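You operate a simulated robot arm through the tools that you are given. There is no shell and no other tool. Be economical: measure what you need, move in short steps, check, and stop when the job is done.

Carry out the task below with a simulated two-armed robot. There is one attempt and no reset: what you move stays moved.

JOB
Clamp the base plate, stand the disc mould over the tablet on it and fit the blue plunger.
Fine: fence up to the plate and locked first; plunger down on the tablet.

It is judged by the outcome, as a careful person would: the job done as asked, and still so three seconds after it is handed in. It fails if anything else is knocked over, pushed out of place, dropped, spilled or broken.

ROBOT AND FRAMES
Two 7-joint arms with two-finger grippers on one trunk, on a base that drives. Base frame: it is fixed to the floor where the robot stands at the start and does not move with it; the origin is under the middle of the robot, x ahead of it, y to its left, z up; the surface under the hand at the start is at about z = 0.862. Lengths are in m, angles in rad, forces in N, time in s.
The left shoulder is at the start at [0.041, 0.175, 1.228], the right one opposite. With the tool pointing down near the work surface each hand reaches from about 0.1 to 0.84 m from the robot's upright axis, wherever it stands, measured 20 degrees to its own side. Places, roughly: fence lock [0.5, 0.1, 0.9]; white tablet (4x4x1 cm) [0.6, 0.2, 0.9]. Payload 2.94 kg a hand.
Tool frame (each hand has its own): the origin (TCP) lies between the finger pads and is the grasp point; the fingertips stand 0.03 m ahead of it; z points along the fingers, y is the line along which they close. The gripper opens to 0.138 m. The gripper's body begins 0.109 m behind the TCP.
Orientation is that of the tool frame in the base frame, as [roll, pitch, yaw] about the fixed x, y, z axes, in that order (R = Rz(yaw) Ry(pitch) Rx(roll)). With the fingers straight down and closing along the base's y, the tool's x points along the base's -x, its y along +y and its z along -z.

CONTROLS
- The arms move only by the tool nudge_tool. It takes "left_plan", "right_plan" or both (then of equal length, played together; a hand with none holds still); each is one flat list of numbers, 7 for each row, row after row: the shift along the tool's x, y, z in units of 25 mm (1.0 is 25 mm), then the turn, a rotation vector about the tool's x, y, z in units of 6 degrees (1.0 is 6 degrees), then the gripper command, from -1 (shut) to 1 (fully open), values between in proportion. In form: [tx, ty, tz, wx, wy, wz, gripper, tx, ty, tz, wx, wy, wz, gripper, ...]. A call has 1 to 20 rows; each row shifts and turns the commanded pose from where the row before left it, along the tool's axes as they then stand. A call with a number of a shift or a turn outside -1 to 1 is refused whole. A row lasts 0.2 s, in which the tool goes at most 0.05 m and 0.15 rad; a call with a longer step from one row to the next is refused whole, and so is a gripper value outside its range. A pose out of reach is approached as far as the arm can. The call stops where the force on the tool passes 40 N (or 10 N more than at its start, if that is more) or the arm is blocked; 0.2 s more then pass. Each finger halts on what it meets, pressing with about 37 N; the grip force reading is that of the motor and also rises with nothing between the fingers. The clock runs only during rows and for 0.2 s after the last one: add rows that do not move to give the fingers time. It gives the time, the measured TCP pose, the force on the tool (base axes), the opening and the grip force at its end, in the units of the frame above (readings bear some noise), with the torque about the TCP (base axes, N m) and any sound that the robot's microphone picked up.
- Cameras (640 x 400 px; columns grow to the right, rows downward): "scene" is now at [0.0886, -0.0247, 1.6899]; the picture's right is [-0.36, -0.93, 0.00], its down [-0.80, 0.31, -0.51] and it looks along [0.48, -0.18, -0.86] (base axes); focal length 253 px, centre (320, 200). "left" rides on the left gripper at [0.071, -0.019, -0.146] in its tool frame; the picture's right is [0.26, 0.96, 0.00], its down [-0.85, 0.23, -0.48] and it looks along [-0.46, 0.12, 0.88] (tool axes); focal length 280 px, centre (320, 200). "right" rides on the right gripper at [0.071, 0.019, -0.146] in its tool frame; the picture's right is [-0.26, 0.97, 0.00], its down [-0.85, -0.23, -0.48] and it looks along [-0.46, -0.12, 0.88] (tool axes); focal length 280 px, centre (320, 200). There is no depth. A picture from a camera that has moved, and an enlarged one, comes with that camera's place and axes in the base frame and with its lens.
- capture(camera): a new picture of that camera. No time passes.
- move_column(by): slides the trunk up (or, below 0, down) by that many m; the arms and the scene camera ride with it, the base frame stays. It gives what a move gives, with no picture.
- roll_base(legs): drives the robot by 1 to 6 legs, each [ahead, turn to the left] in m and rad, along the robot's own axes; the way and the turn of a leg run together, so that a leg with both is an arc; at most 1.5 m and 3.142 rad a leg. The arms and the cameras ride along, it lands a little off, and it stops where it bumps. It gives what a move gives.
- turn_head(pan, tilt): turns the head with the scene camera to pan (to the left, within 2.094 rad either way) and tilt (down, from -0.506 to 1.204), counted from straight ahead of the robot. It gives what a move gives.
- inspect(camera, box): a new picture of the part [left, top, right, bottom] of that camera's present view, enlarged. No time passes.
- hand_in(): hands the job in; it is judged then, once.

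Go step by step. Nothing tells you exact positions but the pictures and the camera data: compare them with the known pose of the tool, close in by small moves and look again before you grip or let go. The budget is 120 turns and 88 pictures, counting those below and the enlarged ones. Unless the task says otherwise, let go and move clear before handing in, and close with one line.

The tools are called after ">>>" as a command line: name --argument value ..., lists and objects as JSON in quotes. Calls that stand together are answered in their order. nudge_tool: Moves the arms, as the interface text tells. Its arguments: {"type":"object","properties":{"left_plan":{"type":"array","items":{"type":"number"}},"right_plan":{"type":"array","items":{"type":"number"}}},"required":[]} The other tools are called the same way: move_column (by) slides the trunk up or down; roll_base (legs) drives the base; turn_head (pan, tilt) turns the head that bears the scene camera; capture (camera) takes a picture; inspect (camera, box) takes an enlarged picture of a part of a camera's view; hand_in () hands the job in.

At the start:

```text
time: 0.0
left_tool_pos: [0.5715, 0.1393, 1.1367]
left_orientation: [3.141, 0.001, -3.141]
left_contact_force: [0.1, -0.1, 0.6]
left_ft_torque: [0.03, -0.01, -0.02]
left_width: 0.138
left_finger_force: 0.1
right_tool_pos: [0.5836, -0.323, 1.1279]
right_orientation: [3.141, 0.0, 3.141]
right_contact_force: [0.2, -0.1, 1.3]
right_ft_torque: [0.02, 0.02, -0.01]
right_width: 0.138
right_finger_force: 0.0
trunk travel left (down, up): [-0.4, 0.334]
robot x, y, heading: [0.0004, 0.0016, -0.004]
head pan, tilt: [-0.368, 1.033]
```

scene: 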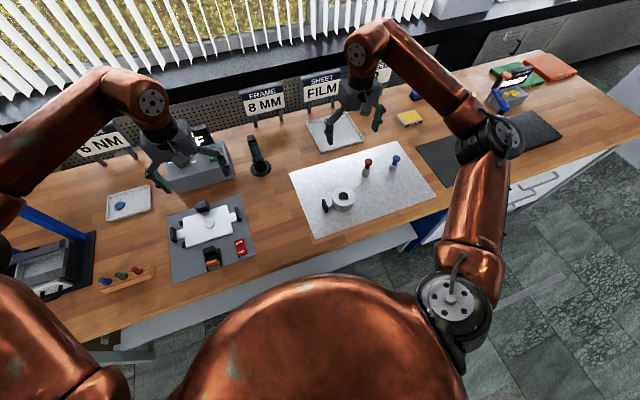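
right: 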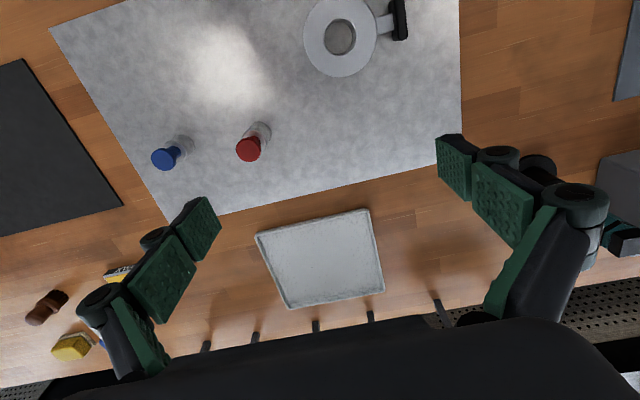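
left: 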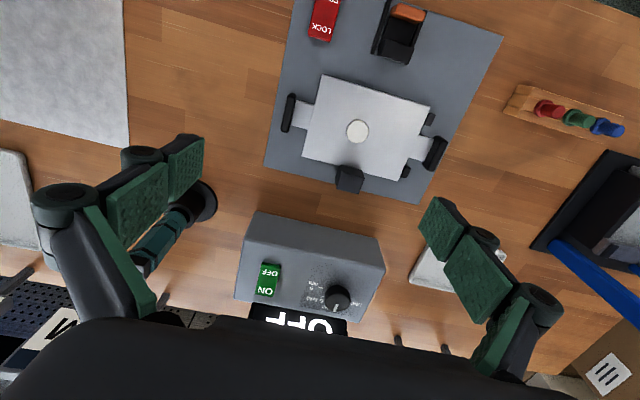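

I see the fixture (grey plate with base plate, tablet, fence, red LOCK lever) to the left, and the mould disc with red and blue plungers on the pale mat to the right. I'll look closer at both first.

>>> inspect --camera "scene" --box '[160, 190, 270, 285]'

>>> inspect --camera "scene" --box '[290, 140, 440, 235]'

>>> inspect --camera "left" --box '[240, 0, 520, 210]'

>>> inspect --camera "right" --box '[120, 0, 460, 200]'

```text
4.21 times, centred on (215, 238) of scene
camera zoom: at [0.0886, -0.0247, 1.6899], right [-0.36, -0.93, 0.0], down [-0.8, 0.31, -0.51], along [0.48, -0.18, -0.86], focal length 1066 px, centre (762, 42)
```

zoom: 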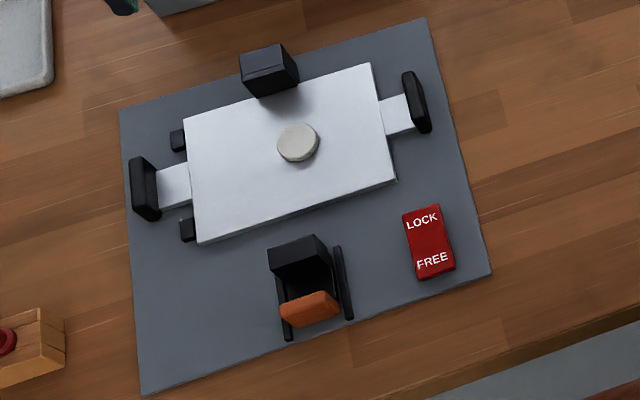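

```text
4.21 times, centred on (365, 188) of scene
camera zoom: at [0.0886, -0.0247, 1.6899], right [-0.36, -0.93, 0.0], down [-0.8, 0.31, -0.51], along [0.48, -0.18, -0.86], focal length 1066 px, centre (130, 253)
```

zoom: 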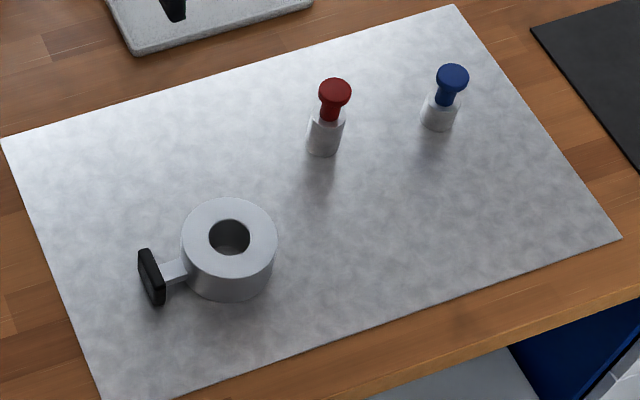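

```text
1.90 times, centred on (380, 105) of left
camera zoom: at [0.5017, 0.1204, 1.2837], right [-0.26, 0.96, 0.0], down [0.85, 0.23, 0.48], along [0.46, 0.12, -0.88], focal length 534 px, centre (206, 381)
```

zoom: 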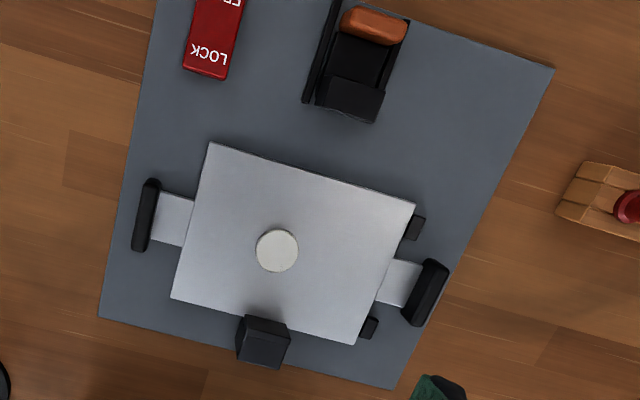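

```text
1.88 times, centred on (290, 100) of right
camera zoom: at [0.5123, -0.3041, 1.2731], right [0.26, 0.97, 0.0], down [0.85, -0.23, 0.48], along [0.46, -0.12, -0.88], focal length 528 px, centre (376, 388)
```

zoom: 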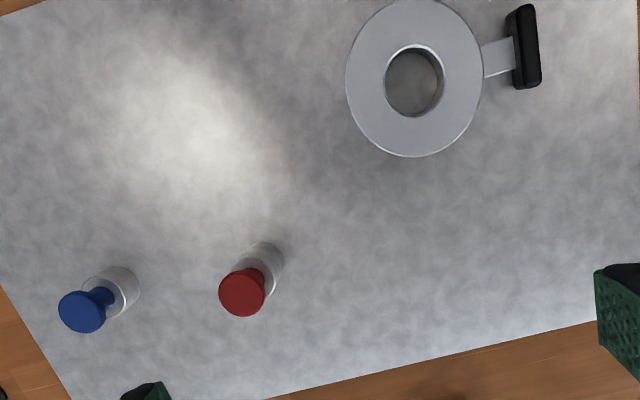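

The fixture looks aligned with the base axes: plate centre about (0.588, 0.205), fence at x≈0.48 needing a push towards +x, lock rocker at about (0.47, 0.115). There are other blue items to the left, so I'll check what they are and move the left hand back for a close view of the fence.

>>> inspect --camera "scene" --box '[80, 170, 176, 300]'

>>> nudge_tool --left_plan '[1, 0, 1, 0, 0, 0, 0, 1, 0, 1, 0, 0, 0, -1, 1, 0, 1, 0, 0, 0, -1, 1, 0, 1, 0, 0, 0, -1, 1, 0, 0, 0, 0, 0, -1, 1, 0, 0, 0, 0, 0, -1, 1, 0, 0, 0, 0, 0, -1, 0, 0, 0, 0, 0, 0, -1]'

>>> capture --camera "left"

```text
3.08 times, centred on (128, 235) of scene
camera zoom: at [0.0886, -0.0247, 1.6899], right [-0.36, -0.93, 0.0], down [-0.8, 0.31, -0.51], along [0.48, -0.18, -0.86], focal length 779 px, centre (911, 92)
```

zoom: 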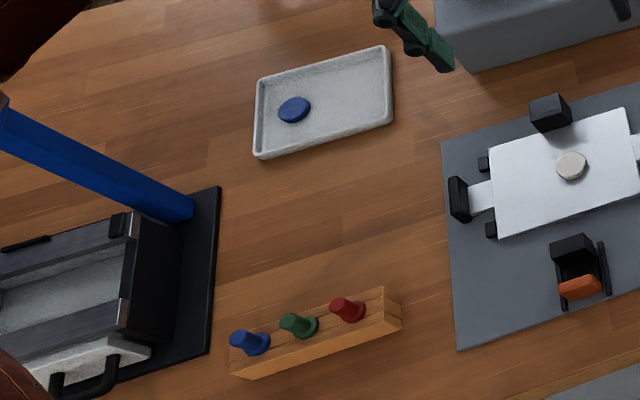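

```text
time: 1.8
left_tool_pos: [0.3965, 0.1407, 1.0358]
left_orientation: [-3.141, 0.0, -3.141]
left_contact_force: [-0.5, -0.1, -0.5]
left_ft_torque: [0.02, -0.03, 0.0]
left_width: 0.0
left_finger_force: 19.8
right_tool_pos: [0.5837, -0.3233, 1.1288]
right_orientation: [-3.142, 0.0, -3.141]
right_contact_force: [-0.4, 0.3, -1.1]
right_ft_torque: [0.0, 0.02, -0.01]
right_width: 0.1381
right_finger_force: 0.1
trunk travel left (down, up): [-0.4, 0.334]
robot x, y, heading: [-0.0002, 0.0033, -0.001]
head pan, tilt: [-0.368, 1.033]
```

```text
79 pictures are left
camera left: at [0.3261, 0.1202, 1.1835], right [-0.26, 0.96, 0.0], down [0.85, 0.23, 0.48], along [0.46, 0.13, -0.88], focal length 280 px, centre (320, 200)
```

left: 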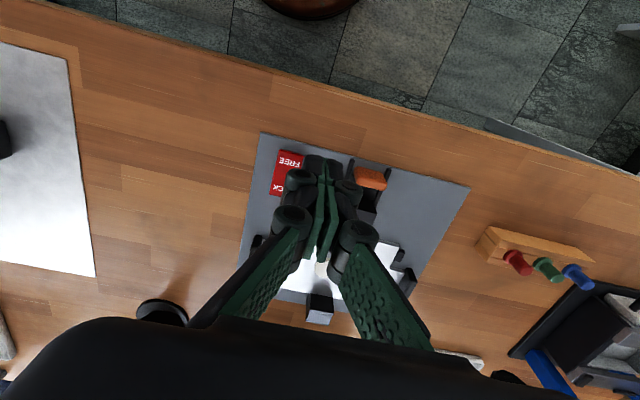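

The mat's blue piece (steel body, blue knob) looks like the plunger; the rack pegs and tray chip look like distractors. I'll open the hand to look between the fingers at the fixture.

>>> nudge_tool --left_plan '[1, 0, 0, 0, 0, 0, 1, 1, 0, 0, 0, 0, 0, 1, 0, 0, 0, 0, 0, 0, 1, 0, 0, 0, 0, 0, 0, 1, 0, 0, 0, 0, 0, 0, 1, 0, 0, 0, 0, 0, 0, 1, 0, 0, 0, 0, 0, 0, 1, 0, 0, 0, 0, 0, 0, 1]'

>>> inspect --camera "left" --box '[200, 130, 480, 330]'

>>> turn_head --pan 0.35 --tilt 0.9

>>> capture --camera "scene"

```text
time: 3.6
left_tool_pos: [0.3473, 0.1403, 1.037]
left_orientation: [3.141, 0.0, -3.141]
left_contact_force: [0.5, 0.2, 0.6]
left_ft_torque: [0.01, 0.0, -0.02]
left_width: 0.1376
left_finger_force: 0.0
right_tool_pos: [0.5829, -0.3226, 1.1282]
right_orientation: [3.141, 0.0, 3.14]
right_contact_force: [-0.5, -1.1, -0.5]
right_ft_torque: [-0.01, -0.01, -0.01]
right_width: 0.1382
right_finger_force: 0.1
trunk travel left (down, up): [-0.4, 0.334]
robot x, y, heading: [0.0014, -0.0005, 0.002]
head pan, tilt: [-0.368, 1.033]
```

```text
2.00 times, centred on (340, 230) of left
camera zoom: at [0.2768, 0.12, 1.1836], right [-0.26, 0.96, 0.0], down [0.85, 0.23, 0.48], along [0.46, 0.12, -0.88], focal length 561 px, centre (280, 140)
```

zoom: 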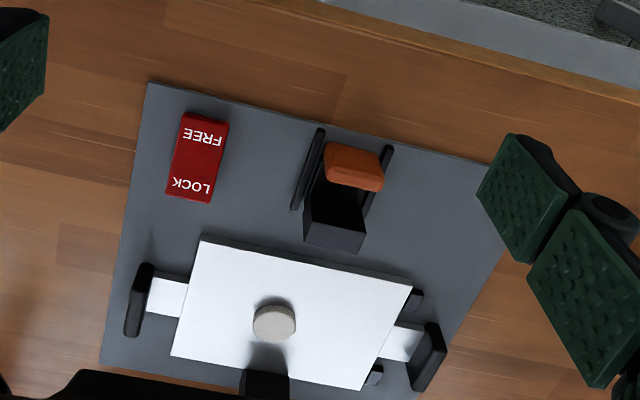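

```text
time: 4.7
left_tool_pos: [0.3485, 0.1405, 1.0367]
left_orientation: [-3.142, 0.001, -3.14]
left_contact_force: [0.9, -0.7, 0.3]
left_ft_torque: [0.01, 0.0, 0.04]
left_width: 0.138
left_finger_force: 0.0
right_tool_pos: [0.5841, -0.3224, 1.1285]
right_orientation: [-3.141, 0.0, -3.141]
right_contact_force: [-0.3, 0.3, -0.1]
right_ft_torque: [0.02, 0.0, 0.02]
right_width: 0.1382
right_finger_force: 0.0
trunk travel left (down, up): [-0.4, 0.334]
robot x, y, heading: [0.0011, -0.0022, -0.0]
head pan, tilt: [0.351, 0.901]
```

```text
77 pictures are left
camera scene: at [0.0964, 0.0255, 1.6994], right [0.34, -0.94, 0.0], down [-0.74, -0.27, -0.62], along [0.58, 0.21, -0.78], focal length 253 px, centre (320, 200)
```

scene: 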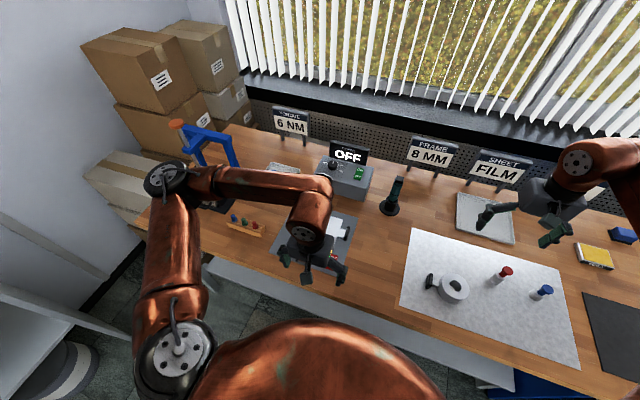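

The fence has an orange tab at its rear (about x 0.43, y 0.207) and a black front wall at x≈0.48. I'll bring the closed left fingers down just behind the tab and look before pushing.

>>> nudge_tool --left_plan '[-0.3, 0.9, 0.5, 0, 0, 0, -1, -0.3, 0.9, 0.8, 0, 0, 0, -1, -0.3, 0.87, 0.8, 0, 0, 0, -1, 0, 0, 0.8, 0, 0, 0, -1, 0, 0, 0.7, 0, 0, 0, -1, 0, 0, 0.6, 0, 0, 0, -1, 0, 0, 0, 0, 0, 0, -1, 0, 0, 0, 0, 0, 0, -1]'

>>> turn_head --pan 0.35 --tilt 1.1

>>> inspect --camera "scene" --box '[240, 130, 400, 230]'

>>> capture --camera "left"

```text
time: 6.5
left_tool_pos: [0.3716, 0.2065, 0.9314]
left_orientation: [-3.142, 0.0, -3.141]
left_contact_force: [0.5, 0.2, 0.1]
left_ft_torque: [-0.03, 0.01, 0.0]
left_width: 0.0
left_finger_force: 23.2
right_tool_pos: [0.585, -0.3223, 1.1284]
right_orientation: [3.141, -0.001, -3.141]
right_contact_force: [0.2, -0.4, 0.1]
right_ft_torque: [0.0, 0.04, 0.01]
right_width: 0.138
right_finger_force: 0.0
trunk travel left (down, up): [-0.4, 0.334]
robot x, y, heading: [-0.0031, -0.0002, 0.004]
head pan, tilt: [0.351, 0.901]
```

```text
time: 7.2
left_tool_pos: [0.3707, 0.2068, 0.9328]
left_orientation: [3.142, 0.0, -3.141]
left_contact_force: [-0.6, 0.2, 0.3]
left_ft_torque: [0.01, -0.03, 0.01]
left_width: 0.0
left_finger_force: 28.8
right_tool_pos: [0.5837, -0.3217, 1.1279]
right_orientation: [-3.14, -0.001, -3.141]
right_contact_force: [-0.6, 0.4, 0.4]
right_ft_torque: [0.01, -0.01, 0.01]
right_width: 0.1379
right_finger_force: 0.0
trunk travel left (down, up): [-0.4, 0.334]
robot x, y, heading: [0.0002, -0.0037, -0.0]
head pan, tilt: [0.351, 1.1]
```

```text
4.00 times, centred on (320, 180) of scene
camera zoom: at [0.0847, 0.0215, 1.6856], right [0.34, -0.94, 0.0], down [-0.84, -0.31, -0.45], along [0.43, 0.16, -0.89], focal length 1012 px, centre (320, 280)
```

zoom: 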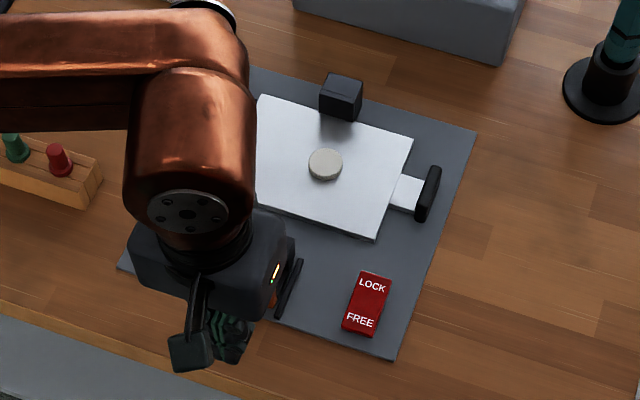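

```text
75 pictures are left
camera left: at [0.2999, 0.1873, 1.0786], right [-0.26, 0.96, 0.0], down [0.85, 0.23, 0.48], along [0.46, 0.12, -0.88], focal length 280 px, centre (320, 200)
```

left: 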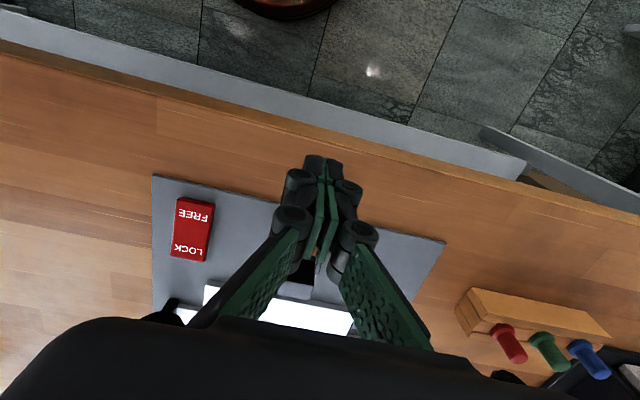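

The fingers are behind the tab. I'll lower the tips to z≈0.88 and push forward gently, with the force stop guarding the contact.

>>> nudge_tool --left_plan '[0, 0, 0.5, 0, 0, 0, -1, 0, 0, 0.48, 0, 0, 0, -1, -0.4, 0, 0, 0, 0, 0, -1, -0.4, 0, 0, 0, 0, 0, -1, -0.4, 0, 0, 0, 0, 0, -1, -0.3, 0, 0, 0, 0, 0, -1, -0.2, 0, 0, 0, 0, 0, -1, -0.2, 0, 0, 0, 0, 0, -1, -0.2, 0, 0, 0, 0, 0, -1]'

>>> capture --camera "left"

>>> inspect --camera "scene" --box '[240, 130, 400, 230]'

```text
time: 9.2
left_tool_pos: [0.4213, 0.2076, 0.907]
left_orientation: [-3.14, 0.0, 3.141]
left_contact_force: [-1.4, -0.9, 0.2]
left_ft_torque: [-0.03, 0.01, 0.0]
left_width: 0.0
left_finger_force: 28.6
right_tool_pos: [0.5835, -0.3227, 1.1272]
right_orientation: [3.14, 0.001, 3.14]
right_contact_force: [0.6, 0.3, 0.0]
right_ft_torque: [0.02, 0.03, 0.0]
right_width: 0.138
right_finger_force: 0.2
trunk travel left (down, up): [-0.4, 0.334]
robot x, y, heading: [0.0033, 0.0012, -0.001]
head pan, tilt: [0.351, 1.1]
```

```text
74 pictures are left
camera left: at [0.3514, 0.1871, 1.0543], right [-0.26, 0.97, 0.0], down [0.85, 0.23, 0.48], along [0.46, 0.12, -0.88], focal length 280 px, centre (320, 200)
```

left: 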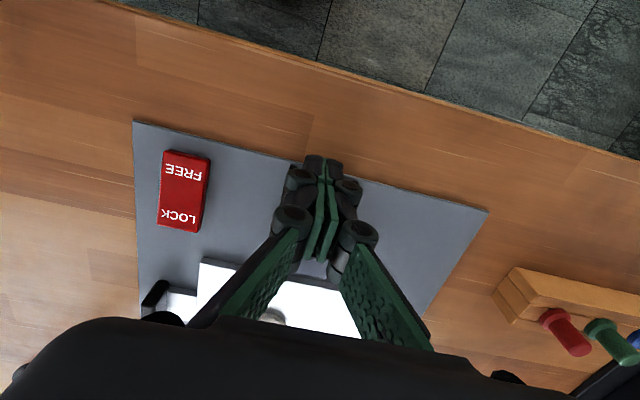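

```text
4.00 times, centred on (320, 180) of scene
camera zoom: at [0.0845, 0.0213, 1.6856], right [0.34, -0.94, 0.0], down [-0.84, -0.31, -0.45], along [0.43, 0.16, -0.89], focal length 1012 px, centre (320, 280)
```

zoom: 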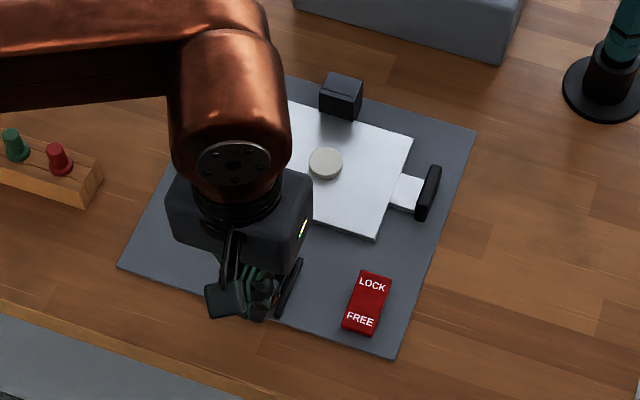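

Only slight force so far; I'll keep pushing in small steps until it resists.

>>> nudge_tool --left_plan '[-0.2, 0, 0, 0, 0, 0, -1, -0.2, 0, 0, 0, 0, 0, -1, -0.2, 0, 0, 0, 0, 0, -1, -0.2, 0, 0, 0, 0, 0, -1, -0.15, 0, 0, 0, 0, 0, -1, -0.15, 0, 0, 0, 0, 0, -1]'

>>> capture --camera "left"

```text
time: 10.6
left_tool_pos: [0.4498, 0.2071, 0.9075]
left_orientation: [3.14, 0.0, -3.14]
left_contact_force: [-1.1, 0.1, -0.5]
left_ft_torque: [0.03, 0.04, 0.0]
left_width: 0.0001
left_finger_force: 28.7
right_tool_pos: [0.5835, -0.3228, 1.1291]
right_orientation: [-3.141, 0.001, -3.141]
right_contact_force: [-0.1, -0.5, 0.2]
right_ft_torque: [0.01, 0.02, 0.02]
right_width: 0.138
right_finger_force: 0.1
trunk travel left (down, up): [-0.4, 0.334]
robot x, y, heading: [0.0024, 0.0012, 0.002]
head pan, tilt: [0.351, 1.1]
```

```text
72 pictures are left
camera left: at [0.3791, 0.1873, 1.054], right [-0.26, 0.96, 0.0], down [0.85, 0.23, 0.48], along [0.46, 0.12, -0.88], focal length 280 px, centre (320, 200)
```

left: 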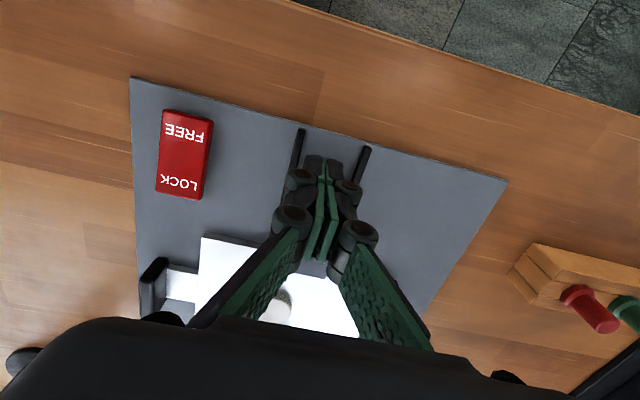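

The fence is sliding (rails now empty behind the hand). Continuing to contact.

>>> nudge_tool --left_plan '[-0.15, 0, 0, 0, 0, 0, -1, -0.15, 0, 0, 0, 0, 0, -1, -0.1, 0, 0, 0, 0, 0, -1, -0.1, 0, 0, 0, 0, 0, -1, -0.1, 0, 0, 0, 0, 0, -1, 0, 0, 0, 0, 0, 0, -1]'

>>> inspect --camera "scene" --box '[260, 130, 400, 220]'

```text
time: 12.0
left_tool_pos: [0.4648, 0.2074, 0.9087]
left_orientation: [-3.141, 0.001, -3.14]
left_contact_force: [-1.7, 0.1, 0.2]
left_ft_torque: [0.03, 0.0, -0.01]
left_width: 0.0
left_finger_force: 28.0
right_tool_pos: [0.5845, -0.323, 1.1277]
right_orientation: [3.141, 0.001, -3.141]
right_contact_force: [0.1, -0.5, 0.2]
right_ft_torque: [0.02, -0.01, -0.01]
right_width: 0.1379
right_finger_force: 0.0
trunk travel left (down, up): [-0.4, 0.334]
robot x, y, heading: [0.0009, -0.0003, 0.003]
head pan, tilt: [0.351, 1.1]
```

```text
4.44 times, centred on (330, 175) of scene
camera zoom: at [0.0846, 0.0215, 1.6856], right [0.34, -0.94, 0.0], down [-0.84, -0.31, -0.45], along [0.43, 0.16, -0.89], focal length 1125 px, centre (276, 311)
```

zoom: 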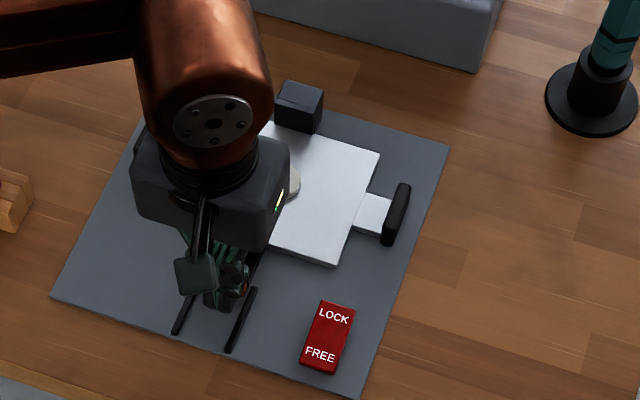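

No firm resistance yet; continuing with 2 mm steps.

>>> nudge_tool --left_plan '[-0.08, 0, 0, 0, 0, 0, -1, -0.08, 0, 0, 0, 0, 0, -1, -0.08, 0, 0, 0, 0, 0, -1, -0.08, 0, 0, 0, 0, 0, -1, 0, 0, 0, 0, 0, 0, -1]'

>>> capture --camera "left"

```text
time: 13.2
left_tool_pos: [0.4659, 0.2062, 0.9076]
left_orientation: [3.141, -0.008, 3.14]
left_contact_force: [-36.7, 1.7, -0.9]
left_ft_torque: [0.42, 0.63, -0.06]
left_width: 0.0061
left_finger_force: 28.4
right_tool_pos: [0.5796, -0.3223, 1.1305]
right_orientation: [-3.141, 0.0, -3.138]
right_contact_force: [-0.9, -0.1, -0.3]
right_ft_torque: [-0.02, 0.0, -0.01]
right_width: 0.1378
right_finger_force: 0.0
trunk travel left (down, up): [-0.4, 0.334]
robot x, y, heading: [0.0006, 0.0009, 0.0]
head pan, tilt: [0.351, 1.1]
```

```text
70 pictures are left
camera left: at [0.397, 0.1872, 1.0549], right [-0.26, 0.97, 0.0], down [0.85, 0.23, 0.47], along [0.45, 0.12, -0.88], focal length 280 px, centre (320, 200)
```

left: 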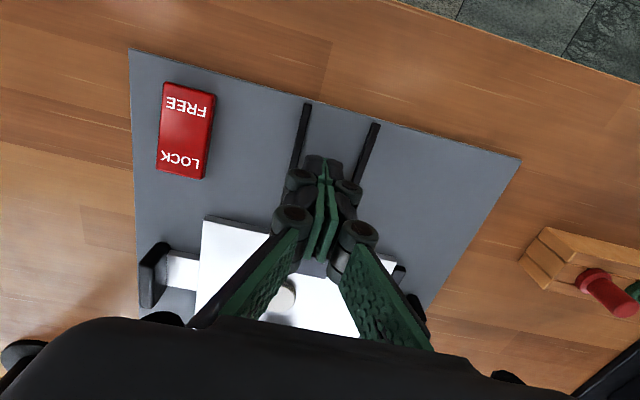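

Firm contact (37 N): the fence is against the plate and stop. I'll back off, lift, and hover over the LOCK end of the rocker.

>>> nudge_tool --left_plan '[0.4, 0, 0, 0, 0, 0, -1, 0.6, 0, 0, 0, 0, 0, -1, 0, 0, -0.8, 0, 0, 0, -1, 0, 0, -0.9, 0, 0, 0, -1, 0, 0, -0.9, 0, 0, 0, -1, 0, -0.9, 0, 0, 0, 0, -1, -0.3, -0.9, 0, 0, 0, 0, -1, -0.8, -0.9, 0, 0, 0, 0, -1, -0.5, -0.9, 0, 0, 0, 0, -1, 0, 0, 0, 0, 0, 0, -1]'

>>> inspect --camera "scene" --box '[260, 130, 400, 220]'

>>> capture --camera "left"

```text
time: 15.4
left_tool_pos: [0.4871, 0.116, 0.973]
left_orientation: [3.14, -0.002, -3.139]
left_contact_force: [-0.3, -0.3, 0.6]
left_ft_torque: [-0.03, -0.03, -0.04]
left_width: 0.0
left_finger_force: 28.2
right_tool_pos: [0.5844, -0.3224, 1.1285]
right_orientation: [-3.141, 0.0, -3.142]
right_contact_force: [0.2, 0.5, 0.1]
right_ft_torque: [-0.03, 0.01, 0.0]
right_width: 0.1378
right_finger_force: 0.0
trunk travel left (down, up): [-0.4, 0.334]
robot x, y, heading: [-0.0043, -0.0052, -0.004]
head pan, tilt: [0.351, 1.1]
```

```text
4.44 times, centred on (330, 175) of scene
camera zoom: at [0.0845, 0.0222, 1.6856], right [0.34, -0.94, 0.0], down [-0.84, -0.31, -0.45], along [0.43, 0.16, -0.89], focal length 1125 px, centre (276, 311)
```

zoom: 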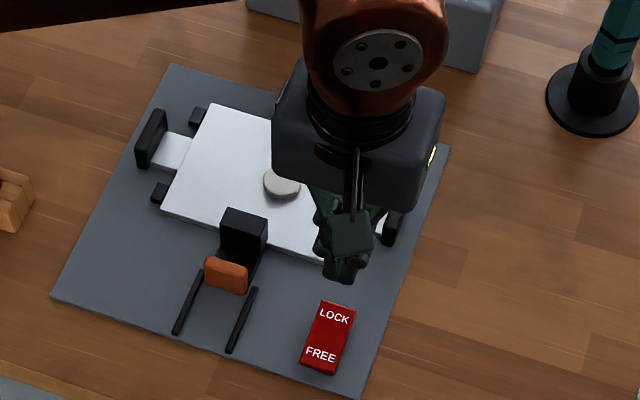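

```text
68 pictures are left
camera left: at [0.4173, 0.0972, 1.1194], right [-0.26, 0.96, 0.0], down [0.85, 0.23, 0.48], along [0.46, 0.12, -0.88], focal length 280 px, centre (320, 200)
```

left: 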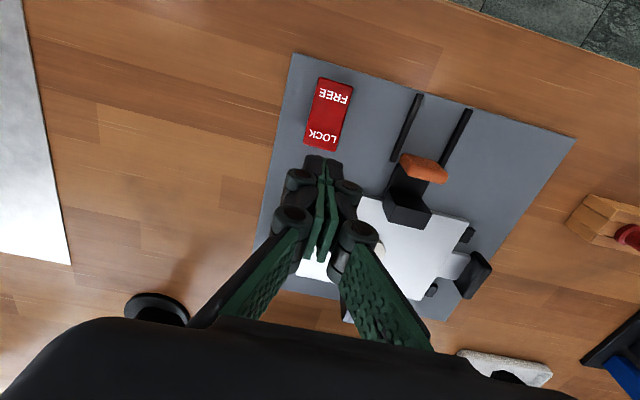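

The fence wall now touches the plate. The LOCK end is at about x 0.482, y 0.116; I'll press down there slowly.

>>> nudge_tool --left_plan '[0.1, 0, 0.6, 0, 0, 0, -1, 0, 0, 0.6, 0, 0, 0, -1, 0, 0, 0.5, 0, 0, 0, -1, 0, 0, 0.2, 0, 0, 0, -1, 0, 0, 0.15, 0, 0, 0, -1, 0, 0, 0.15, 0, 0, 0, -1, 0, 0, 0.15, 0, 0, 0, -1, 0, 0, 0.15, 0, 0, 0, -1, 0, 0, 0.15, 0, 0, 0, -1]'

>>> capture --camera "left"

```text
time: 17.4
left_tool_pos: [0.4845, 0.1167, 0.9068]
left_orientation: [3.141, 0.0, -3.141]
left_contact_force: [-0.6, -0.3, 0.9]
left_ft_torque: [0.01, 0.0, 0.01]
left_width: 0.0061
left_finger_force: 28.7
right_tool_pos: [0.5844, -0.3226, 1.1294]
right_orientation: [3.141, -0.002, 3.14]
right_contact_force: [-0.7, -0.5, 0.4]
right_ft_torque: [0.02, 0.0, 0.02]
right_width: 0.1379
right_finger_force: 0.0
trunk travel left (down, up): [-0.4, 0.334]
robot x, y, heading: [-0.0021, -0.0015, -0.0]
head pan, tilt: [0.351, 1.1]
```

```text
67 pictures are left
camera left: at [0.4145, 0.0972, 1.0526], right [-0.26, 0.96, 0.0], down [0.85, 0.23, 0.48], along [0.46, 0.13, -0.88], focal length 280 px, centre (320, 200)
```

left: 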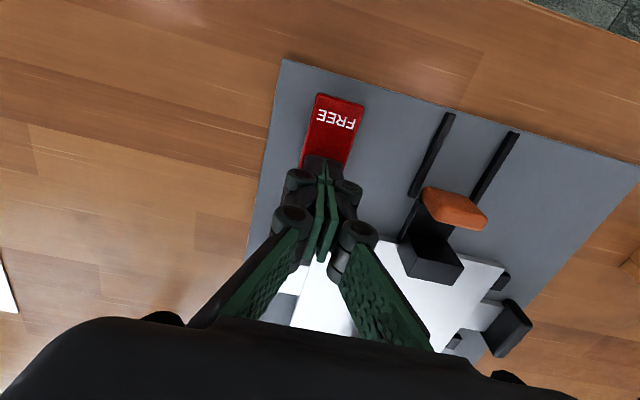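

Almost no force yet; continue down in small steps.

>>> nudge_tool --left_plan '[0, 0, 0.12, 0, 0, 0, -1, 0, 0, 0.12, 0, 0, 0, -1, 0, 0, 0.12, 0, 0, 0, -1, 0, 0, 0.12, 0, 0, 0, -1, 0, 0, 0.12, 0, 0, 0, -1]'

>>> inspect --camera "left" --box '[240, 50, 420, 180]'

```text
time: 18.2
left_tool_pos: [0.4855, 0.1161, 0.9031]
left_orientation: [-3.139, 0.003, -3.14]
left_contact_force: [-4.0, 4.3, 19.3]
left_ft_torque: [0.14, 0.41, -0.03]
left_width: 0.006
left_finger_force: 28.6
right_tool_pos: [0.5825, -0.3233, 1.1288]
right_orientation: [-3.141, 0.0, -3.14]
right_contact_force: [0.3, 0.1, 0.9]
right_ft_torque: [0.01, 0.02, 0.01]
right_width: 0.138
right_finger_force: 0.0
trunk travel left (down, up): [-0.4, 0.334]
robot x, y, heading: [0.0009, -0.0048, 0.005]
head pan, tilt: [0.351, 1.1]
stopped in row 3 (left hand): the force on the tool passed its limit at 45 N (the readings are from after the stop); the commanded pose is now the measured one
```

```text
3.08 times, centred on (330, 115) of left
camera zoom: at [0.4149, 0.0971, 1.0501], right [-0.26, 0.96, 0.0], down [0.85, 0.23, 0.48], along [0.46, 0.12, -0.88], focal length 863 px, centre (289, 462)
```

zoom: 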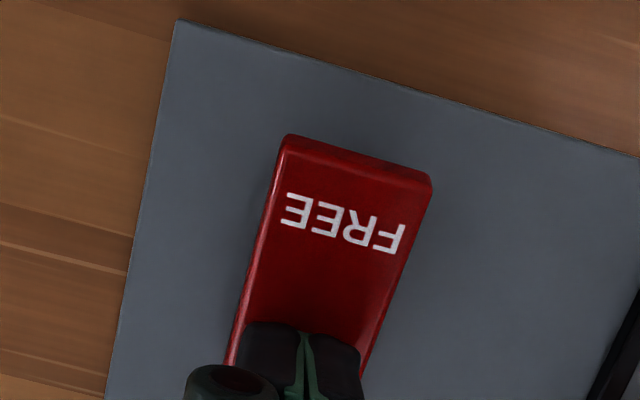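

The press ended firmly (45 N). I'll lift off and check the rocker's state.

>>> nudge_tool --left_plan '[0, 0, -0.8, 0, 0, 0, -1, 0, 0, -1, 0, 0, 0, -1, 0, 0, -1, 0, 0, 0, -1, 0, 1, 0, 0, 0, 0, -1, 0, 1, 0, 0, 0, 0, -1, 0, 1, 0, 0, 0, 0, -1, 0, 1, 0, 0, 0, 0, -1]'

>>> inspect --camera "left" --box '[130, 40, 310, 170]'

>>> inspect --camera "scene" --box '[290, 150, 390, 220]'

```text
time: 19.8
left_tool_pos: [0.4855, 0.2187, 0.9731]
left_orientation: [-3.137, 0.004, -3.141]
left_contact_force: [0.2, -0.8, 0.3]
left_ft_torque: [0.01, -0.02, -0.02]
left_width: 0.0
left_finger_force: 28.4
right_tool_pos: [0.5837, -0.3229, 1.1286]
right_orientation: [-3.141, 0.001, -3.138]
right_contact_force: [1.1, 1.0, -0.2]
right_ft_torque: [-0.02, -0.01, -0.01]
right_width: 0.1381
right_finger_force: 0.0
trunk travel left (down, up): [-0.4, 0.334]
robot x, y, heading: [0.0031, 0.0014, -0.001]
head pan, tilt: [0.351, 1.1]
```

```text
3.08 times, centred on (220, 105) of left
camera zoom: at [0.4149, 0.1983, 1.1186], right [-0.26, 0.96, 0.0], down [0.85, 0.23, 0.48], along [0.46, 0.12, -0.88], focal length 863 px, centre (628, 492)
```

zoom: 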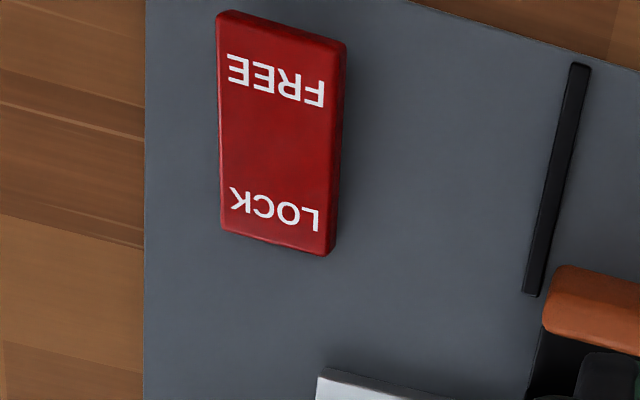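

```text
5.71 times, centred on (340, 185) of scene
camera zoom: at [0.0843, 0.0225, 1.6856], right [0.34, -0.94, 0.0], down [-0.84, -0.31, -0.45], along [0.43, 0.16, -0.89], focal length 1446 px, centre (206, 286)
```

zoom: 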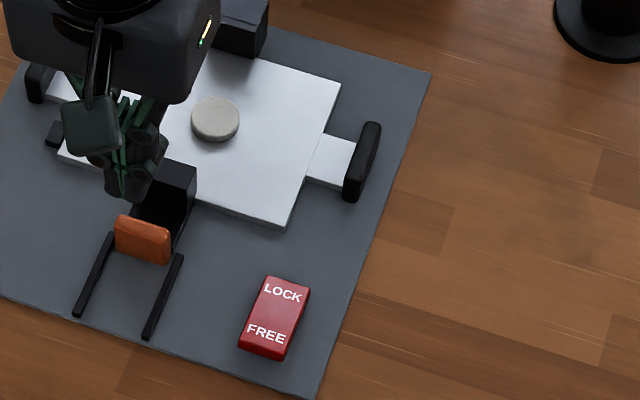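

The rocker geometry compared before/after shows LOCK end went down about 8 mm and FREE end rose, so it is locked. Now I park the left arm up and aside, and bring the right hand's camera over the mould.

>>> nudge_tool --left_plan '[0, 0, -1, 0, 0, 0, -1, 0, 0, -1, 0, 0, 0, -1, 0.6, 0.9, -1, 0, 0, 0, -1, 0.6, 0.9, -1, 0, 0, 0, -1, 0.7, 0.9, -1, 0, 0, 0, -1, 0.7, 0.9, -1, 0, 0, 0, -1, 0.7, 0.9, -0.6, 0, 0, 0, -1, 0.7, 0.9, -0.6, 0, 0, 0, -1, 0.7, 0.9, 0, 0, 0, 0, -1, 0, 0.9, 0, 0, 0, 0, -1]' --right_plan '[0.8, 0.2, 0.4, 0, 0, 0, 1, 0.8, 0.2, 0.4, 0, 0, 0, 1, 0.8, 0.2, 0.4, 0, 0, 0, 1, 0.8, 0.2, 0.4, 0, 0, 0, 1, 0.8, 0.2, 0.4, 0, 0, 0, 1, 0.8, 0.2, 0.4, 0, 0, 0, 1, 0.8, 0.2, 0.5, 0, 0, 0, 1, 0.6, 0.2, 0.5, 0, 0, 0, 1, 0, 0.1, 0.5, 0, 0, 0, 1, 0, 0, 0, 0, 0, 0, 1]'

>>> capture --camera "right"

>>> capture --camera "scene"

```text
time: 22.0
left_tool_pos: [0.3675, 0.3977, 1.1516]
left_orientation: [-3.139, 0.004, -3.141]
left_contact_force: [-0.4, 0.0, -0.4]
left_ft_torque: [-0.03, 0.02, -0.03]
left_width: 0.0
left_finger_force: 28.5
right_tool_pos: [0.4295, -0.2804, 1.0313]
right_orientation: [3.14, 0.0, -3.14]
right_contact_force: [-0.3, -0.4, 0.6]
right_ft_torque: [0.04, 0.0, -0.01]
right_width: 0.1381
right_finger_force: 0.0
trunk travel left (down, up): [-0.4, 0.334]
robot x, y, heading: [-0.0005, -0.0003, 0.001]
head pan, tilt: [0.351, 1.1]
```

```text
63 pictures are left
camera right: at [0.3568, -0.2611, 1.1761], right [0.26, 0.97, 0.0], down [0.85, -0.23, 0.48], along [0.46, -0.12, -0.88], focal length 280 px, centre (320, 200)
```

right: 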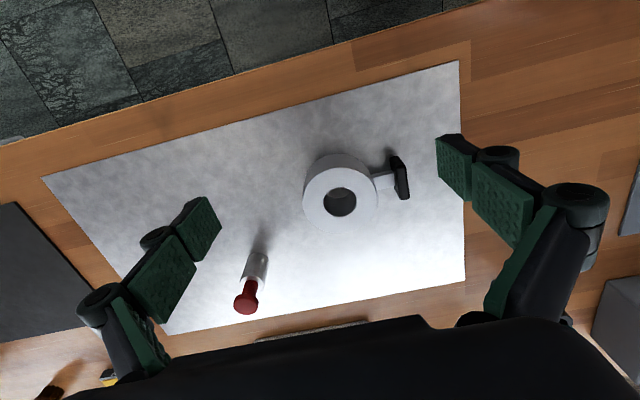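

```text
62 pictures are left
camera scene: at [0.0839, 0.0217, 1.6856], right [0.34, -0.94, 0.0], down [-0.84, -0.31, -0.45], along [0.43, 0.16, -0.89], focal length 253 px, centre (320, 200)
```

scene: 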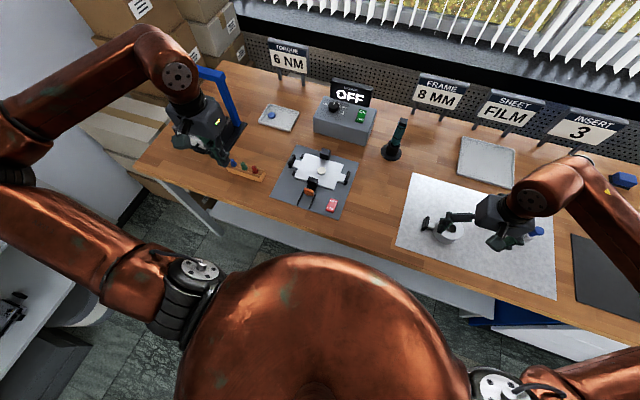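

Now a zoom on the mould to fix its position, size and the handle direction.

>>> inspect --camera "right" --box '[280, 130, 430, 240]'

>>> inspect --camera "scene" --box '[265, 140, 365, 225]'

```text
3.64 times, centred on (355, 185) of right
camera zoom: at [0.3568, -0.2611, 1.1761], right [0.26, 0.97, 0.0], down [0.85, -0.23, 0.48], along [0.46, -0.12, -0.88], focal length 1020 px, centre (193, 254)
```

zoom: 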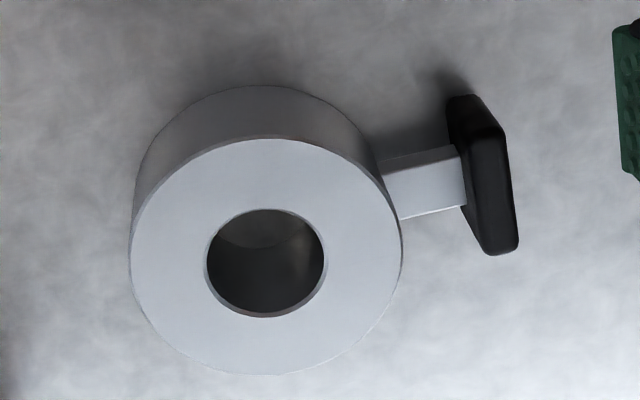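

```text
4.71 times, centred on (315, 182) of scene
camera zoom: at [0.0839, 0.0217, 1.6856], right [0.34, -0.94, 0.0], down [-0.84, -0.31, -0.45], along [0.43, 0.16, -0.89], focal length 1191 px, centre (344, 282)
```

zoom: 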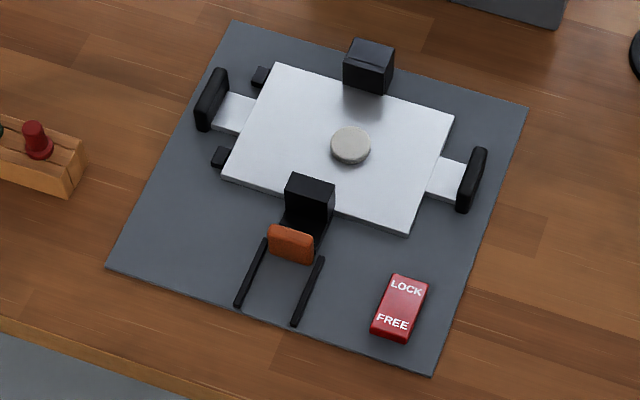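

Mould: centre ≈ (0.507, −0.278), top z ≈ 0.905, outer Ø ≈ 83 mm, hole ≈ 35 mm; tablet ≈ 32 mm Ø, so clearance is small. I'll grip the disc body diagonally (yaw +45°) to avoid its handle and the fence/stop; first move above it and turn.

>>> nudge_tool --right_plan '[-0.8, 0, 0, 0, 0, 0, 0.7, -0.8, 0, 0, 0, 0, 0, 0.7, -0.8, 0, 0, 0, 0, 0, 0.7, -0.7, 0.1, 0, 0, 0, -0.5, 0.7, 0, 0, 0, 0, 0, -1, 0.7, 0, 0, 0, 0, 0, -1, 0.7, 0, 0, 0, 0, 0, -1, 0.7, 0, 0, 0, 0, 0, -1, 0.7, 0, 0, 0, 0, 0, -1, 0.7, 0, 0, 0, 0, 0, -1, 0.7, 0, 0, 0, 0, 0, -1, 0.7, 0, 0, 0, 0, 0, 0, 0.7]'

>>> capture --camera "right"

```text
time: 24.6
left_tool_pos: [0.3689, 0.3979, 1.1501]
left_orientation: [-3.139, 0.003, -3.14]
left_contact_force: [-0.3, 0.4, -0.9]
left_ft_torque: [0.01, -0.01, -0.03]
left_width: 0.0
left_finger_force: 28.1
right_tool_pos: [0.5053, -0.2774, 1.0304]
right_orientation: [-3.14, -0.001, -2.512]
right_contact_force: [-0.9, -0.6, -0.5]
right_ft_torque: [0.0, 0.01, -0.03]
right_width: 0.1171
right_finger_force: 0.0
right hand out of reach, approached as far as the arm can: row 10, 11
trunk travel left (down, up): [-0.4, 0.334]
robot x, y, heading: [0.0012, 0.0019, -0.002]
head pan, tilt: [0.351, 1.1]
```

```text
59 pictures are left
camera right: at [0.437, -0.3041, 1.1758], right [-0.36, 0.93, 0.0], down [0.82, 0.31, 0.48], along [0.44, 0.17, -0.88], focal length 280 px, centre (320, 200)
```

right: 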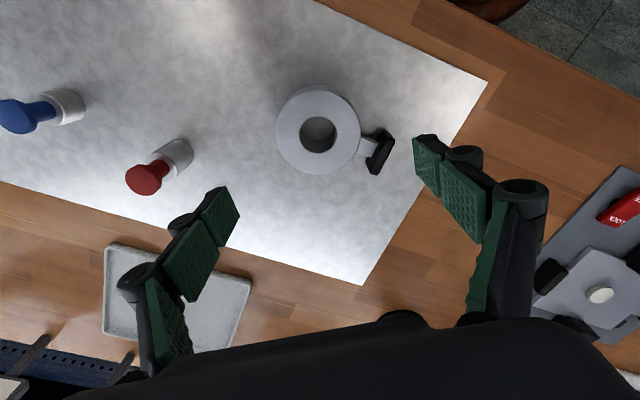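

The wrist limits turning left at about 36°, too near the mould's handle for comfort. I'll turn the other way to −45°, which also clears the handle.

>>> nudge_tool --right_plan '[0, 0, 0, 0, 0, 1, 0.7, 0, 0, 0, 0, 0, 1, 0.7, 0, 0, 0, 0, 0, 1, 0.7, 0, 0, 0, 0, 0, 1, 0.7, 0, 0, 0, 0, 0, 1, 0.7, 0, 0, 0, 0, 0, 1, 0.7, 0, 0, 0, 0, 0, 1, 0.7, 0, 0, 0, 0, 0, 1, 0.7, 0, 0, 0, 0, 0, 1, 0.7, 0, 0, 0, 0, 0, 1, 0.7, 0, 0, 0, 0, 0, 1, 0.7, 0, 0, 0, 0, 0, 1, 0.7, 0, 0, 0, 0, 0, 1, 0.7, 0, 0, 0, 0, 0, 0.5, 0.7, 0, 0, 0, 0, 0, 0, 0.7]'

>>> capture --camera "right"

```text
time: 27.8
left_tool_pos: [0.3681, 0.398, 1.151]
left_orientation: [-3.14, 0.003, -3.14]
left_contact_force: [-0.7, -0.4, 0.2]
left_ft_torque: [-0.01, -0.04, 0.0]
left_width: 0.0
left_finger_force: 28.1
right_tool_pos: [0.5073, -0.2773, 1.0309]
right_orientation: [3.141, -0.002, 2.356]
right_contact_force: [-0.6, -0.8, -0.9]
right_ft_torque: [-0.01, 0.02, 0.02]
right_width: 0.1175
right_finger_force: 0.0
trunk travel left (down, up): [-0.4, 0.334]
robot x, y, heading: [0.0008, -0.0012, 0.003]
head pan, tilt: [0.351, 1.1]
```

```text
58 pictures are left
camera right: at [0.4693, -0.2139, 1.1759], right [0.87, 0.5, 0.0], down [0.44, -0.76, 0.48], along [0.24, -0.41, -0.88], focal length 280 px, centre (320, 200)
```

right: 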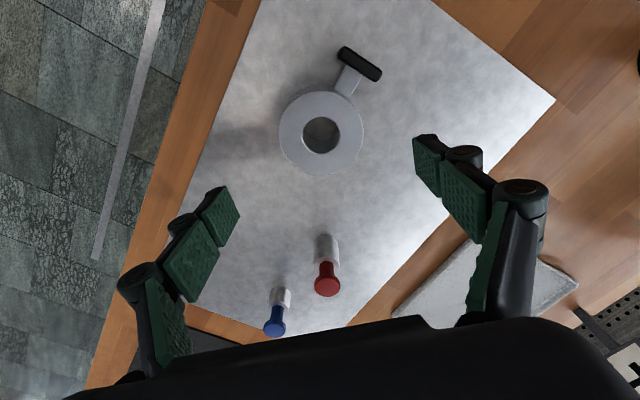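

At −45° the handle is clear, and the mould centre coincides with the TCP (0.508, −0.277). Descend partway and check the straddle.

>>> nudge_tool --right_plan '[0, 0, 0.8, 0, 0, 0, 0.7, 0, 0, 0.8, 0, 0, 0, 0.7, 0, 0, 0.8, 0, 0, 0, 0.7, 0, 0, 0.6, 0, 0, 0, 0.7, 0, 0, 0, 0, 0, 0, 0.7]'

>>> capture --camera "right"

```text
time: 29.0
left_tool_pos: [0.3667, 0.3985, 1.1508]
left_orientation: [-3.14, 0.004, -3.141]
left_contact_force: [-0.3, 0.2, 0.3]
left_ft_torque: [0.01, 0.0, 0.03]
left_width: 0.0001
left_finger_force: 28.3
right_tool_pos: [0.5064, -0.2775, 0.9562]
right_orientation: [3.141, 0.001, 2.358]
right_contact_force: [0.3, 0.4, 0.4]
right_ft_torque: [-0.02, 0.03, 0.01]
right_width: 0.1174
right_finger_force: 0.1
trunk travel left (down, up): [-0.4, 0.334]
robot x, y, heading: [-0.0015, -0.0005, 0.005]
head pan, tilt: [0.351, 1.1]
```

```text
57 pictures are left
camera right: at [0.469, -0.2135, 1.1008], right [0.87, 0.5, 0.0], down [0.44, -0.76, 0.48], along [0.24, -0.41, -0.88], focal length 280 px, centre (320, 200)
```

right: 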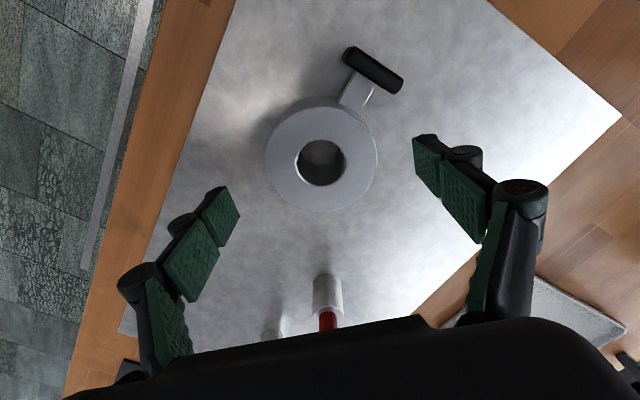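

Well centred. Descend to grip height and close.

>>> nudge_tool --right_plan '[0, 0, 0.6, 0, 0, 0, 0.7, 0, 0, 0.6, 0, 0, 0, 0.7, 0, 0, 0.5, 0, 0, 0, 0.7, 0, 0, 0.25, 0, 0, 0, 0.7, 0, 0, 0, 0, 0, 0, 0.4, 0, 0, 0, 0, 0, 0, 0.2, 0, 0, 0, 0, 0, 0, 0, 0, 0, 0, 0, 0, 0, -0.3, 0, 0, 0, 0, 0, 0, -1, 0, 0, 0, 0, 0, 0, -1, 0, 0, 0, 0, 0, 0, -1]'

>>> capture --camera "right"

```text
time: 31.4
left_tool_pos: [0.3686, 0.3974, 1.1499]
left_orientation: [-3.139, 0.004, -3.14]
left_contact_force: [-0.1, 0.5, -1.0]
left_ft_torque: [0.0, -0.02, 0.02]
left_width: 0.0001
left_finger_force: 28.9
right_tool_pos: [0.5069, -0.2764, 0.9061]
right_orientation: [-3.141, 0.0, 2.357]
right_contact_force: [1.8, 1.2, 0.8]
right_ft_torque: [0.19, -0.13, -0.06]
right_width: 0.0815
right_finger_force: 36.8
trunk travel left (down, up): [-0.4, 0.334]
robot x, y, heading: [0.002, -0.0013, -0.002]
head pan, tilt: [0.351, 1.1]
```

```text
56 pictures are left
camera right: at [0.4692, -0.2137, 1.052], right [0.87, 0.5, 0.0], down [0.44, -0.76, 0.48], along [0.24, -0.41, -0.88], focal length 280 px, centre (320, 200)
```

right: 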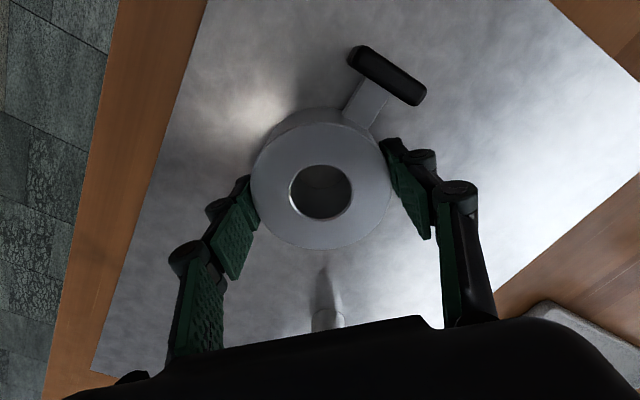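

Gripped at 81.5 mm width with the hole centred on the TCP within ~1.5 mm. Lift slowly and check hold.

>>> nudge_tool --right_plan '[0, 0, -0.3, 0, 0, 0, -1, 0, 0, -0.5, 0, 0, 0, -1, 0, 0, -0.8, 0, 0, 0, -1, 0, 0, -0.8, 0, 0, 0, -1, 0, 0, -0.8, 0, 0, 0, -1, 0, 0, -0.8, 0, 0, 0, -1, 0, 0, -0.8, 0, 0, 0, -1, 0, 0, 0, 0, 0, 0, -1]'

>>> capture --camera "right"

```text
time: 33.2
left_tool_pos: [0.3688, 0.3971, 1.1509]
left_orientation: [-3.14, 0.003, -3.14]
left_contact_force: [-0.1, 0.0, 0.3]
left_ft_torque: [0.03, 0.03, 0.01]
left_width: 0.0001
left_finger_force: 28.3
right_tool_pos: [0.5072, -0.2766, 1.0269]
right_orientation: [3.141, -0.001, 2.358]
right_contact_force: [0.3, -0.2, -5.3]
right_ft_torque: [-0.04, 0.02, -0.01]
right_width: 0.0816
right_finger_force: 36.9
trunk travel left (down, up): [-0.4, 0.334]
robot x, y, heading: [0.0001, 0.0005, 0.001]
head pan, tilt: [0.351, 1.1]
```

```text
55 pictures are left
camera right: at [0.4693, -0.2144, 1.1717], right [0.87, 0.5, 0.0], down [0.44, -0.76, 0.47], along [0.24, -0.41, -0.88], focal length 280 px, centre (320, 200)
```

right: 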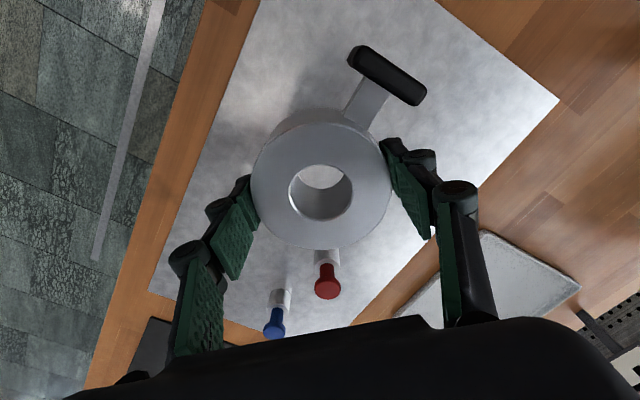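

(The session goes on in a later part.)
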